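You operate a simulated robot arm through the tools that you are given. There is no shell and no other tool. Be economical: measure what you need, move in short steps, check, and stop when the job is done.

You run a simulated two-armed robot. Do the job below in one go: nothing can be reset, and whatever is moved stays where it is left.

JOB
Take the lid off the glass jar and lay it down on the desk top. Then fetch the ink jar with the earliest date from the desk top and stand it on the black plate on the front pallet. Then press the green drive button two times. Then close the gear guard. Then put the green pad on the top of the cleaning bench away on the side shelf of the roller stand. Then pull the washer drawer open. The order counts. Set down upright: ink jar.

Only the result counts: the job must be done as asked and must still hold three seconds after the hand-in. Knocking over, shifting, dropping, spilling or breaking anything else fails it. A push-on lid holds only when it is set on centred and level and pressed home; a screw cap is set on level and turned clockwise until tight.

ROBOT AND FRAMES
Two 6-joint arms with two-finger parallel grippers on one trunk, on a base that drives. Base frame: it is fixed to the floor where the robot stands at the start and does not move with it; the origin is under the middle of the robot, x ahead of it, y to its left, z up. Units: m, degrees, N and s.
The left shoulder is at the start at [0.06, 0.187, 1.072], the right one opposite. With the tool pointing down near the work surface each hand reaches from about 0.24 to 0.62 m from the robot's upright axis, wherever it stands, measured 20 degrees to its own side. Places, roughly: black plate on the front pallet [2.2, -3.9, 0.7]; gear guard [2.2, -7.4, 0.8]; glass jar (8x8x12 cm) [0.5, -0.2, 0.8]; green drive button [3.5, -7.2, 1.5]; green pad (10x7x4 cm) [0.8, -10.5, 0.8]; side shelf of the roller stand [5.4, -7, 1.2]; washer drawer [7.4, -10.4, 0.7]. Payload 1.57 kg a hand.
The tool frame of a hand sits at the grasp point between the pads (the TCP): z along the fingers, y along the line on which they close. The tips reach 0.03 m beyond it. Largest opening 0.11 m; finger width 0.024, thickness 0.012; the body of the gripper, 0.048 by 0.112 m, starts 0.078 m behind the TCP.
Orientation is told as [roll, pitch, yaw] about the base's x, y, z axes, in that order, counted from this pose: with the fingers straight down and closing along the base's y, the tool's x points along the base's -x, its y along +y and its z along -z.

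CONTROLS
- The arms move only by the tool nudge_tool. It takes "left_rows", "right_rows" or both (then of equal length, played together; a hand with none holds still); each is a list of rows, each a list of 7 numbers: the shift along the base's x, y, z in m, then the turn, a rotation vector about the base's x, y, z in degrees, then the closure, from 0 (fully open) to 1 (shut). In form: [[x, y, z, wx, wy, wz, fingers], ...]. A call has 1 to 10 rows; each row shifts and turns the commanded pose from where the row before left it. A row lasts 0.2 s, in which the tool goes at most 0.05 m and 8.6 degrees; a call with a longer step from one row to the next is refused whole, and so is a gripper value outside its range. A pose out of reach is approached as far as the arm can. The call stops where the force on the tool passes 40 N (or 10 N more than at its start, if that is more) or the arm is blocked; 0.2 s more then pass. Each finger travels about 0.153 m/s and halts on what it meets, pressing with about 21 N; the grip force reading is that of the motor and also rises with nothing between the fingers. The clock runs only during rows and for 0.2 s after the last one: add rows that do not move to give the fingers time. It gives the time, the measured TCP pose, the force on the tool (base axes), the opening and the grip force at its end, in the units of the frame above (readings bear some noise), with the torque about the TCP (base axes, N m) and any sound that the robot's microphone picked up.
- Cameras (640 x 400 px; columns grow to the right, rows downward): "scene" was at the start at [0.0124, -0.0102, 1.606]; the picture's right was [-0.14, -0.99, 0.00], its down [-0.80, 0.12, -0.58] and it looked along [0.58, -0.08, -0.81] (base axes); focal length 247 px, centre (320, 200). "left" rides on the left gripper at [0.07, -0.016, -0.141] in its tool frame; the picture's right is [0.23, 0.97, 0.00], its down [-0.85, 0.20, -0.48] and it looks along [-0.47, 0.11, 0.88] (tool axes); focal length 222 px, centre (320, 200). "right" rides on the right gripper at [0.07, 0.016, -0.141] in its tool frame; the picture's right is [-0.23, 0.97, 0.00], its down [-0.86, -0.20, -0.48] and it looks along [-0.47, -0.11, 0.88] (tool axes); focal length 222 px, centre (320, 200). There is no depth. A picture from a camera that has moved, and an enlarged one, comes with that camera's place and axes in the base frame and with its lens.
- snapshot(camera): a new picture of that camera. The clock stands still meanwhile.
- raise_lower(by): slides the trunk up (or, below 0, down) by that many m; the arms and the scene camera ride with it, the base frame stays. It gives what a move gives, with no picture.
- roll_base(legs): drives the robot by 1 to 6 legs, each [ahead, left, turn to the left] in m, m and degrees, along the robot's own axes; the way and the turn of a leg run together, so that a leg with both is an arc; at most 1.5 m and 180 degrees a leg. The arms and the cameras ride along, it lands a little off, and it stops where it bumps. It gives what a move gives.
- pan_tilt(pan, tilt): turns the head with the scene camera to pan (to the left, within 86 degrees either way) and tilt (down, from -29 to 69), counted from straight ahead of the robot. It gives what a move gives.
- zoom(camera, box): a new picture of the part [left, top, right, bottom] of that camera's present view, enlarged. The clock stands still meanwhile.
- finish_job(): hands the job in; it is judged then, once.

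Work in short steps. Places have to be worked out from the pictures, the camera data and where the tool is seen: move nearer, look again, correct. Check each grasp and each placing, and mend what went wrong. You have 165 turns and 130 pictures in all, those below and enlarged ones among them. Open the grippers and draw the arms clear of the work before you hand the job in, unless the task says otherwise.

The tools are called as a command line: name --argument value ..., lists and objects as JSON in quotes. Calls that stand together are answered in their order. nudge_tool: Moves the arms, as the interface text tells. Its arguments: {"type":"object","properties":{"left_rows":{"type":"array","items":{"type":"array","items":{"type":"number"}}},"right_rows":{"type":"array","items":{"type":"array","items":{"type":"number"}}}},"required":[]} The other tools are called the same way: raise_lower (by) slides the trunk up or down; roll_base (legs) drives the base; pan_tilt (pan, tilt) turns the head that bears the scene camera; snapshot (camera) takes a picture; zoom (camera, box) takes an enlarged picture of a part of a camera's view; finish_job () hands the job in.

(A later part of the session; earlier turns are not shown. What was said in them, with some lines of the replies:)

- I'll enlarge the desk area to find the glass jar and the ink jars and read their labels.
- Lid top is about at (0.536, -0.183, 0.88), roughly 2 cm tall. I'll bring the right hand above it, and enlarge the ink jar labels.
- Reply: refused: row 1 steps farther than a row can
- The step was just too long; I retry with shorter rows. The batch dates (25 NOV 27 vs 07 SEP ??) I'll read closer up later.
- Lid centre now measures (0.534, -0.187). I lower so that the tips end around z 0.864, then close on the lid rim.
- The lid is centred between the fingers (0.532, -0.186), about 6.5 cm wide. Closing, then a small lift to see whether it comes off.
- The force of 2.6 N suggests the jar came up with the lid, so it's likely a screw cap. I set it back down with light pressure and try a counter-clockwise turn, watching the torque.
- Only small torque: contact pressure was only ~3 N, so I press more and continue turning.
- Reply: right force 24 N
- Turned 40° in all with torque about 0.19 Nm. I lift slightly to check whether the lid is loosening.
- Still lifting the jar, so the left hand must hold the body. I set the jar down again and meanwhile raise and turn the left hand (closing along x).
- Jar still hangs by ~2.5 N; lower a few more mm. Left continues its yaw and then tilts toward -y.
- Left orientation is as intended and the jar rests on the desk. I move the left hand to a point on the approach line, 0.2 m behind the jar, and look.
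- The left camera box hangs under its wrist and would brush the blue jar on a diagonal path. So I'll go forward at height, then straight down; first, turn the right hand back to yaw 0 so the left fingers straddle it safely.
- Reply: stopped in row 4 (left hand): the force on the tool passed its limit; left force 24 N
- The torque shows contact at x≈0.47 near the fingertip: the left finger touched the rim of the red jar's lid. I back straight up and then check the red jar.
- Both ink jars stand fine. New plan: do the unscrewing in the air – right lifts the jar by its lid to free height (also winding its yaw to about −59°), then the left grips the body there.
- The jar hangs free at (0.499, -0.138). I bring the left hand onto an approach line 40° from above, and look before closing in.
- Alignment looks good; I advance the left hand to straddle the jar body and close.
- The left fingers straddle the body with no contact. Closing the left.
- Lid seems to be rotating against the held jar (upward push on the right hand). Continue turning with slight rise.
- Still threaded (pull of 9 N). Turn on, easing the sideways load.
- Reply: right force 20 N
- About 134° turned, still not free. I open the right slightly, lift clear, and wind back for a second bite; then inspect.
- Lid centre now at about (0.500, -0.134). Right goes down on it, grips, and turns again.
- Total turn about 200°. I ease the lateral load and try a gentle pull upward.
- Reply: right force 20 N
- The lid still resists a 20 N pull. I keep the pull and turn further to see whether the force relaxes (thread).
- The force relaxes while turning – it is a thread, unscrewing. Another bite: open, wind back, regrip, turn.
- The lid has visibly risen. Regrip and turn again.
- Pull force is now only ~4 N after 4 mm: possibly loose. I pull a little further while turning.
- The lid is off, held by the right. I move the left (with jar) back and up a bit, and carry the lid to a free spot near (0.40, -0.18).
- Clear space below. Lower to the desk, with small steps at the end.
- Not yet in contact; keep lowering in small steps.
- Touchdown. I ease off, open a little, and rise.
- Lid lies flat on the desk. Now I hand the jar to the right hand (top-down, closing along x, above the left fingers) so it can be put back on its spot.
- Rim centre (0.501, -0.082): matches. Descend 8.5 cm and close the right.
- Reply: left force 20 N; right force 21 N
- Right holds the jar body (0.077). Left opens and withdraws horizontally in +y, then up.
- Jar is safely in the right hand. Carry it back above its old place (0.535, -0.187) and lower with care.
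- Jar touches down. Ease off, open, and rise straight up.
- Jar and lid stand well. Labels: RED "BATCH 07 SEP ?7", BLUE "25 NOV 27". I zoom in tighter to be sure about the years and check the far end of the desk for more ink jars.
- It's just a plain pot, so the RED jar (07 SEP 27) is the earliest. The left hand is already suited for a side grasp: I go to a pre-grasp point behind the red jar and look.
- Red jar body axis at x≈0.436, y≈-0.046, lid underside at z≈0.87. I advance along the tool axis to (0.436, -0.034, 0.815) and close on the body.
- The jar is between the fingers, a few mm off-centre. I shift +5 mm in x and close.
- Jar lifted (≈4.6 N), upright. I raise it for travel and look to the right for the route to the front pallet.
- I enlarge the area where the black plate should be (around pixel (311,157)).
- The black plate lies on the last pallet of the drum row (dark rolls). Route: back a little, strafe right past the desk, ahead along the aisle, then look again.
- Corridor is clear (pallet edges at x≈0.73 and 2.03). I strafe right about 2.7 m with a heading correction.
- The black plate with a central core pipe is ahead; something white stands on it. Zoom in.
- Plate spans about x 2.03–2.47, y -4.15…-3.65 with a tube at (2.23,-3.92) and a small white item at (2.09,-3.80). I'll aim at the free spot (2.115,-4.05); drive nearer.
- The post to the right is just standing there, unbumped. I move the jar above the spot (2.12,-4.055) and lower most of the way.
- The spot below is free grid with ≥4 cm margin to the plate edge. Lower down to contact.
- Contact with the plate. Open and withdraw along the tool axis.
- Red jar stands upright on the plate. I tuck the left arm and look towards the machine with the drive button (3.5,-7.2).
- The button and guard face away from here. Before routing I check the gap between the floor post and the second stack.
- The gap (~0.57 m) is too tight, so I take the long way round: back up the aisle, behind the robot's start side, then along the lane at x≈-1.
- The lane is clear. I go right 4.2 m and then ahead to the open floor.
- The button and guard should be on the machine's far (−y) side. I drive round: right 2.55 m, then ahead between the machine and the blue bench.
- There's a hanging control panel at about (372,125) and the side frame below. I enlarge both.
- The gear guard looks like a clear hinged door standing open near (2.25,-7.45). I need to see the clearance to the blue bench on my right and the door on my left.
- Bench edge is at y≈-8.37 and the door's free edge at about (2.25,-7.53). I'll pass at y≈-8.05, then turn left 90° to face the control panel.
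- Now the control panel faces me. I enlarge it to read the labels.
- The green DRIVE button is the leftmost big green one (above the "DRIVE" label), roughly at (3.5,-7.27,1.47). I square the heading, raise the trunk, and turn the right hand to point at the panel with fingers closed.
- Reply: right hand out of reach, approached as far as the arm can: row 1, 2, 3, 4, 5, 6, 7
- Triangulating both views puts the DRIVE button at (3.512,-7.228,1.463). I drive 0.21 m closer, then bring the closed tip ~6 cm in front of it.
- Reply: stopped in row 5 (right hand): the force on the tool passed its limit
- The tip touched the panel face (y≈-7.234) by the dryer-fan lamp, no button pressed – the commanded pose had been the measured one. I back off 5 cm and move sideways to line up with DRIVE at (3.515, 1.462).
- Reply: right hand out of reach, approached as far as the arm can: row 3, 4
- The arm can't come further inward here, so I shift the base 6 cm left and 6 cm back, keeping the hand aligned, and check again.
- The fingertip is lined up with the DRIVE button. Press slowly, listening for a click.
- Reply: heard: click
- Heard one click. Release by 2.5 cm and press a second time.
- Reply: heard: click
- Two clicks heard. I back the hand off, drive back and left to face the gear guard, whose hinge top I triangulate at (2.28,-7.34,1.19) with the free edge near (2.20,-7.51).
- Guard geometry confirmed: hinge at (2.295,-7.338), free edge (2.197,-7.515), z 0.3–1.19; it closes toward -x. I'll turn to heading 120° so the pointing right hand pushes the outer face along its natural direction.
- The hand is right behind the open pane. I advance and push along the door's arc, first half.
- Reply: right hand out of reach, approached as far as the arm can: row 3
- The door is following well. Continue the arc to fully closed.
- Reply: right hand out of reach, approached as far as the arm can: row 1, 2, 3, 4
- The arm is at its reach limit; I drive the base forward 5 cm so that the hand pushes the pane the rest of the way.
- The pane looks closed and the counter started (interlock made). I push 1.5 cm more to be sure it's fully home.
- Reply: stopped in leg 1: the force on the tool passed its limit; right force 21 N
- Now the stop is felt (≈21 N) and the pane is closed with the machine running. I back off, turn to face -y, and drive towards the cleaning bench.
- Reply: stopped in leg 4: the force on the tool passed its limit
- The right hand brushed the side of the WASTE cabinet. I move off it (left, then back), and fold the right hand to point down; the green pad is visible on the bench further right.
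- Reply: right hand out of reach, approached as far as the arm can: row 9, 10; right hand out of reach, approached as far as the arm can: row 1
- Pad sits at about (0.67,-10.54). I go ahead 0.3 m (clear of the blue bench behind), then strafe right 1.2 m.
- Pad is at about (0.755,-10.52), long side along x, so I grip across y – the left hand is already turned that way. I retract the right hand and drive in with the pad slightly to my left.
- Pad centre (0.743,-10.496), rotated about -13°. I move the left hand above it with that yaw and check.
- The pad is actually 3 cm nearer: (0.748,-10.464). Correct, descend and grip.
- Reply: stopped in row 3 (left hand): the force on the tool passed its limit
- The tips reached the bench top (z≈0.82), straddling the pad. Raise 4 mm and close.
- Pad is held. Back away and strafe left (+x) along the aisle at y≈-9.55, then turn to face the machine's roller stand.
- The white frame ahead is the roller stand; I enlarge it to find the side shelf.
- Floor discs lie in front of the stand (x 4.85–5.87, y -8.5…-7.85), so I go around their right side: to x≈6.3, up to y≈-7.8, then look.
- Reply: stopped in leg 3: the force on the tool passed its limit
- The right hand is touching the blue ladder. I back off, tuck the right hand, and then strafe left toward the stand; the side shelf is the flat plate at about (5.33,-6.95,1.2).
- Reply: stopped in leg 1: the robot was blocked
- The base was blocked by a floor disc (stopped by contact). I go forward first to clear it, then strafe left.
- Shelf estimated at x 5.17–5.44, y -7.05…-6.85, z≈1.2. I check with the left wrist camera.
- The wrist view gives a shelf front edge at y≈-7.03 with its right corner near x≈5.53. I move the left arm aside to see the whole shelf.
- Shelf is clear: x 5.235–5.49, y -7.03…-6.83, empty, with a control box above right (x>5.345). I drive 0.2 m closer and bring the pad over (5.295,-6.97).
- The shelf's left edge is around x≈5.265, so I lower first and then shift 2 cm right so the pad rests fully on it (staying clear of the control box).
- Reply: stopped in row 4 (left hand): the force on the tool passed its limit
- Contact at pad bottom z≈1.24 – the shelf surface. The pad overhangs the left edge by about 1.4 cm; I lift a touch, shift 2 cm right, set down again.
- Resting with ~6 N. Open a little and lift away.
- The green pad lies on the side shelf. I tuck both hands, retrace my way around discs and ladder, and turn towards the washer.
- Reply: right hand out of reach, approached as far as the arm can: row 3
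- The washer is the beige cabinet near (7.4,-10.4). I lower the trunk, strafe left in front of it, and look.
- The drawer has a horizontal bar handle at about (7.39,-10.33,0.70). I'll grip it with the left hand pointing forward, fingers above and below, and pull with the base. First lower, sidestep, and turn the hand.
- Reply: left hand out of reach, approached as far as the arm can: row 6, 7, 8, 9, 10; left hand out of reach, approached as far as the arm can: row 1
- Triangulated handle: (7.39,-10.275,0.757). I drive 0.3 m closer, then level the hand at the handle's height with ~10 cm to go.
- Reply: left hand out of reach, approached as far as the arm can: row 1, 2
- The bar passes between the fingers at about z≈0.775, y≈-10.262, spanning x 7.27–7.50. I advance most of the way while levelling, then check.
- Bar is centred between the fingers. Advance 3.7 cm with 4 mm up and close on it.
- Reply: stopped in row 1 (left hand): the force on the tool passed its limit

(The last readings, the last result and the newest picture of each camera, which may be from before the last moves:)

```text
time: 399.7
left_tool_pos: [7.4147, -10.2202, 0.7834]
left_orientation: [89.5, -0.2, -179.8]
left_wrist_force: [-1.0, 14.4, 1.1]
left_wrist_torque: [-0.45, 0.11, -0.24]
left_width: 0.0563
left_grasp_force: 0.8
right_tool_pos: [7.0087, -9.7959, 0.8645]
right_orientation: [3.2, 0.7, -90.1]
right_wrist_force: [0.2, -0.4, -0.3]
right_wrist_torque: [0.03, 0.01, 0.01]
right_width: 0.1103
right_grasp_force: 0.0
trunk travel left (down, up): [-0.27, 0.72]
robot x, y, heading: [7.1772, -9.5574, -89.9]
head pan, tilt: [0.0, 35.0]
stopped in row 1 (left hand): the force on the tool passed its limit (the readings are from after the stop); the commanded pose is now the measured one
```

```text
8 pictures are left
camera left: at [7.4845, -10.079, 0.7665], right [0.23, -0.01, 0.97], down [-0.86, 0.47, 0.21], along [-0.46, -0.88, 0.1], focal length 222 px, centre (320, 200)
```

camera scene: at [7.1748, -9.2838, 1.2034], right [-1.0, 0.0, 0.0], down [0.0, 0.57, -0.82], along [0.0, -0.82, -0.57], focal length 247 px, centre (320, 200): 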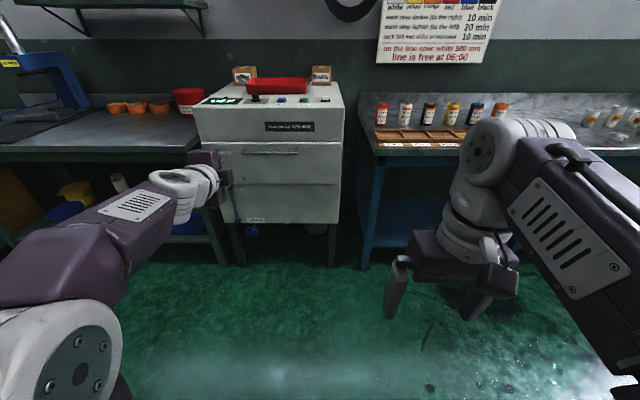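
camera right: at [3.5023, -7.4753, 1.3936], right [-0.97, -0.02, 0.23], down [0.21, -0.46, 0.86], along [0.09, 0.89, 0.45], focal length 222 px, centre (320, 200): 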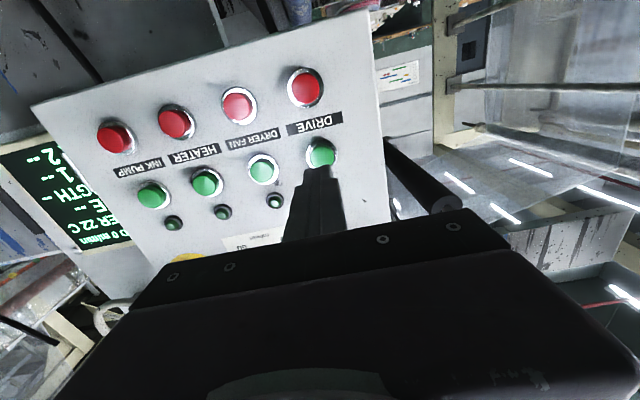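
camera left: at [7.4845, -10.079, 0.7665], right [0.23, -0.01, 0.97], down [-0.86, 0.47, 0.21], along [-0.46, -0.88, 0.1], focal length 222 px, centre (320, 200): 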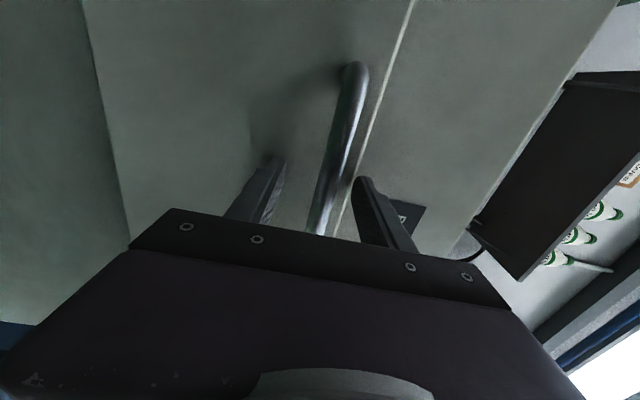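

The tips touched the drawer front (y≈-10.25), so the bar is already within the fingers. Back 3 mm and close.

nudge_tool --left_rows '[[0, 0.003, 0, 0, 0, 0, 0.5], [0, 0, 0, 0, 0, 0, 0.8], [0, 0, 0, 0, 0, 0, 1], [0, 0, 0, 0, 0, 0, 1]]'

```text
time: 400.7
left_tool_pos: [7.4158, -10.2191, 0.7856]
left_orientation: [89.7, -0.3, -179.7]
left_wrist_force: [3.3, -5.1, 14.4]
left_wrist_torque: [0.09, -0.44, -0.39]
left_width: 0.0139
left_grasp_force: 30.5
right_tool_pos: [7.0081, -9.797, 0.8653]
right_orientation: [3.1, 0.7, -90.1]
right_wrist_force: [0.2, 0.0, 0.8]
right_wrist_torque: [0.01, -0.01, -0.01]
right_width: 0.1098
right_grasp_force: 0.1
trunk travel left (down, up): [-0.27, 0.72]
robot x, y, heading: [7.1784, -9.554, -90.0]
head pan, tilt: [0.0, 35.0]
```

The bar is gripped (1.4 cm). I ease the vertical load and pull by backing the base 12 cm.

nudge_tool --left_rows '[[0, 0.004, 0.003, 0, 0, 0, 1], [0, 0.006, 0, 0, 0, 0, 1]]'

roll_base --legs '[[-0.12, 0, 0]]'

zoom --camera "scene" --box '[130, 80, 350, 260]'

```text
time: 401.3
left_tool_pos: [7.4148, -10.2072, 0.7842]
left_orientation: [89.3, -0.4, -179.8]
left_wrist_force: [1.5, -0.3, 10.2]
left_wrist_torque: [0.06, -0.5, 0.82]
left_width: 0.0137
left_grasp_force: 30.3
right_tool_pos: [7.0092, -9.7971, 0.8635]
right_orientation: [3.1, 0.7, -90.2]
right_wrist_force: [-0.1, -0.7, -0.6]
right_wrist_torque: [-0.01, -0.01, 0.0]
right_width: 0.1104
right_grasp_force: 0.0
trunk travel left (down, up): [-0.27, 0.72]
robot x, y, heading: [7.1753, -9.5558, -89.8]
head pan, tilt: [0.0, 35.0]
```

```text
time: 402.6
left_tool_pos: [7.4157, -10.0892, 0.7855]
left_orientation: [89.3, -0.5, -179.9]
left_wrist_force: [8.2, 1.2, 6.0]
left_wrist_torque: [0.07, -0.56, 0.11]
left_width: 0.0138
left_grasp_force: 31.0
right_tool_pos: [7.0092, -9.6776, 0.8651]
right_orientation: [3.1, 0.8, -90.2]
right_wrist_force: [0.0, -0.6, 0.2]
right_wrist_torque: [0.03, -0.03, 0.03]
right_width: 0.1101
right_grasp_force: 0.1
trunk travel left (down, up): [-0.27, 0.72]
robot x, y, heading: [7.1746, -9.4367, -90.1]
head pan, tilt: [0.0, 35.0]
```

```text
2.22 times, centred on (240, 170) of scene
camera zoom: at [7.1762, -9.4633, 1.2034], right [-1.0, 0.0, 0.0], down [0.0, 0.57, -0.82], along [0.0, -0.82, -0.57], focal length 549 px, centre (498, 267)
```

zoom: 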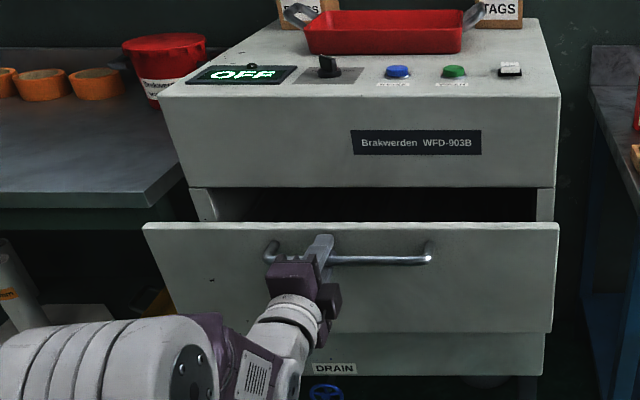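

The drawer is coming out. Pull further until it stops.

roll_base --legs '[[-0.15, 0, 0]]'

```text
time: 403.9
left_tool_pos: [7.4158, -9.941, 0.7853]
left_orientation: [89.3, -0.3, -179.7]
left_wrist_force: [0.3, 0.8, 2.8]
left_wrist_torque: [0.04, -0.51, -0.05]
left_width: 0.0138
left_grasp_force: 30.9
right_tool_pos: [7.0078, -9.5297, 0.864]
right_orientation: [3.1, 0.8, -90.2]
right_wrist_force: [0.3, 0.3, 0.3]
right_wrist_torque: [0.0, 0.01, -0.02]
right_width: 0.1097
right_grasp_force: 0.0
trunk travel left (down, up): [-0.27, 0.72]
robot x, y, heading: [7.1776, -9.2839, -90.1]
head pan, tilt: [0.0, 35.0]
```

roll_base --legs '[[-0.08, 0, 0]]'

snapshot --camera "scene"

```text
time: 405.0
left_tool_pos: [7.4152, -9.8624, 0.7839]
left_orientation: [89.4, -0.4, -179.8]
left_wrist_force: [5.2, 0.5, 2.7]
left_wrist_torque: [0.06, -0.52, 0.21]
left_width: 0.014
left_grasp_force: 30.4
right_tool_pos: [7.0068, -9.4508, 0.8658]
right_orientation: [3.1, 0.7, -90.3]
right_wrist_force: [0.3, 1.6, 0.6]
right_wrist_torque: [0.0, -0.03, 0.01]
right_width: 0.11
right_grasp_force: 0.1
trunk travel left (down, up): [-0.27, 0.72]
robot x, y, heading: [7.1756, -9.2068, -90.3]
head pan, tilt: [0.0, 35.0]
```

```text
6 pictures are left
camera scene: at [7.176, -9.236, 1.2034], right [-1.0, 0.0, 0.0], down [0.0, 0.57, -0.82], along [0.0, -0.82, -0.57], focal length 247 px, centre (320, 200)
```

scene: 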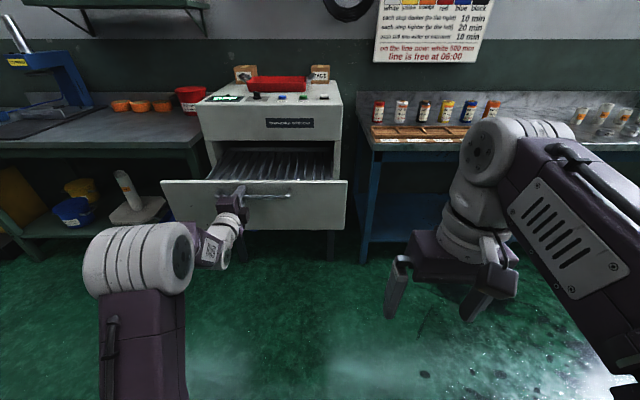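

Drawer is out ~35 cm. One more small pull to see whether it is at its stop.

roll_base --legs '[[-0.05, 0, 0]]'

zoom --camera "scene" --box '[130, 80, 380, 260]'

```text
time: 405.9
left_tool_pos: [7.4154, -9.8102, 0.7855]
left_orientation: [89.4, -0.3, -179.8]
left_wrist_force: [-0.4, 1.5, 1.1]
left_wrist_torque: [0.03, -0.49, -0.12]
left_width: 0.0137
left_grasp_force: 30.7
right_tool_pos: [7.0078, -9.3997, 0.8653]
right_orientation: [3.1, 0.7, -90.2]
right_wrist_force: [-0.1, -0.3, -0.8]
right_wrist_torque: [0.02, -0.01, 0.02]
right_width: 0.11
right_grasp_force: 0.0
trunk travel left (down, up): [-0.27, 0.72]
robot x, y, heading: [7.1749, -9.1541, -90.1]
head pan, tilt: [0.0, 35.0]
```

```text
2.22 times, centred on (255, 170) of scene
camera zoom: at [7.1753, -9.1855, 1.2034], right [-1.0, 0.0, 0.0], down [0.0, 0.57, -0.82], along [0.0, -0.82, -0.57], focal length 549 px, centre (464, 267)
```

zoom: 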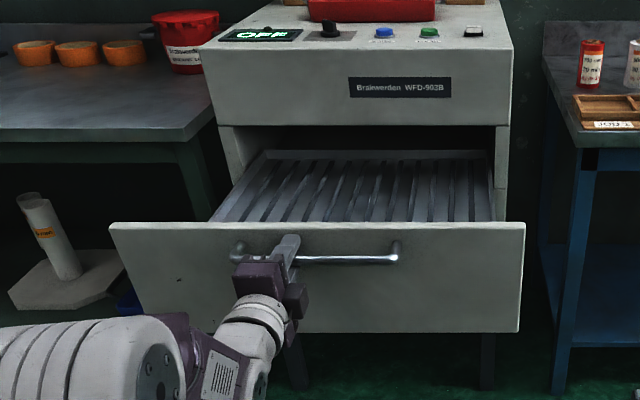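

The tray is practically fully out. I open the fingers and back straight off so the drawer isn't disturbed.

nudge_tool --left_rows '[[0, 0, 0, 0, 0, 0, 0.6], [0, 0, 0, 0, 0, 0, 0.5], [0, 0, 0, 0, 0, 0, 0.5]]'

roll_base --legs '[[-0.2, 0, 0]]'

snapshot --camera "scene"

```text
time: 406.7
left_tool_pos: [7.4155, -9.8103, 0.7843]
left_orientation: [89.3, -0.3, -179.9]
left_wrist_force: [0.2, -0.2, -0.5]
left_wrist_torque: [0.04, 0.0, -0.01]
left_width: 0.0551
left_grasp_force: 0.1
right_tool_pos: [7.0083, -9.399, 0.8637]
right_orientation: [3.2, 0.7, -90.2]
right_wrist_force: [-1.0, -0.2, 0.4]
right_wrist_torque: [-0.02, 0.0, -0.01]
right_width: 0.1099
right_grasp_force: 0.1
trunk travel left (down, up): [-0.27, 0.72]
robot x, y, heading: [7.1777, -9.1526, -90.0]
head pan, tilt: [0.0, 35.0]
```

```text
time: 408.3
left_tool_pos: [7.4131, -9.6065, 0.7851]
left_orientation: [89.4, -0.2, 179.9]
left_wrist_force: [0.3, 0.0, 0.3]
left_wrist_torque: [0.04, -0.01, 0.01]
left_width: 0.055
left_grasp_force: 0.0
right_tool_pos: [7.007, -9.1928, 0.8643]
right_orientation: [3.1, 0.7, -90.5]
right_wrist_force: [0.3, 0.4, 0.6]
right_wrist_torque: [-0.01, 0.02, 0.01]
right_width: 0.1099
right_grasp_force: 0.1
trunk travel left (down, up): [-0.27, 0.72]
robot x, y, heading: [7.1724, -8.9524, -90.4]
head pan, tilt: [0.0, 35.0]
```

```text
4 pictures are left
camera scene: at [7.1758, -8.9803, 1.2034], right [-1.0, 0.01, 0.0], down [0.0, 0.57, -0.82], along [0.0, -0.82, -0.57], focal length 247 px, centre (320, 200)
```

scene: 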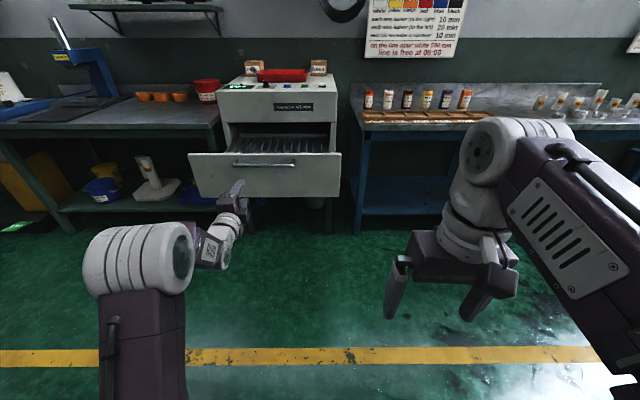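

The drawer stays open, both hands are clear and open. Handing in.

finish_job

```text
The job is handed in.
```

I did all six steps in order and handed the job in; I don't have the judge's verdict.

- **Lid:** it turned out to be a screw cap, so I unscrewed it with the jar held in the air. It lies flat on the desk, and the glass jar is back within a few millimetres of where it stood.
- **Ink jar:** the red one (batch 07 SEP 27, against 25 NOV 27 on the blue) stands upright on the black plate.
- **Green drive button:** pressed twice, with a click heard each time. Before that, my fingertip touched the panel next to the dryer-fan lamp, but no button was pressed.
- **Gear guard:** pushed shut until it hit its stop, and the machine's length counter began running as it closed.
- **Green pad:** lying on the side shelf of the roller stand.
- **Washer drawer:** pulled out about 40 cm, which looks like its full travel; I did not feel a definite end stop.

There were four bumps along the way:
- A finger pressed on the red jar's lid rim before I moved it. The jar stayed upright.
- The right hand brushed the side of the waste cabinet.
- The right hand brushed the blue ladder.
- The base nudged one of the flat stands on the floor in front of the roller stand.

The robot stopped at each contact. I saw no sign that the cabinet, ladder or stand had moved, but I did not measure them afterwards.
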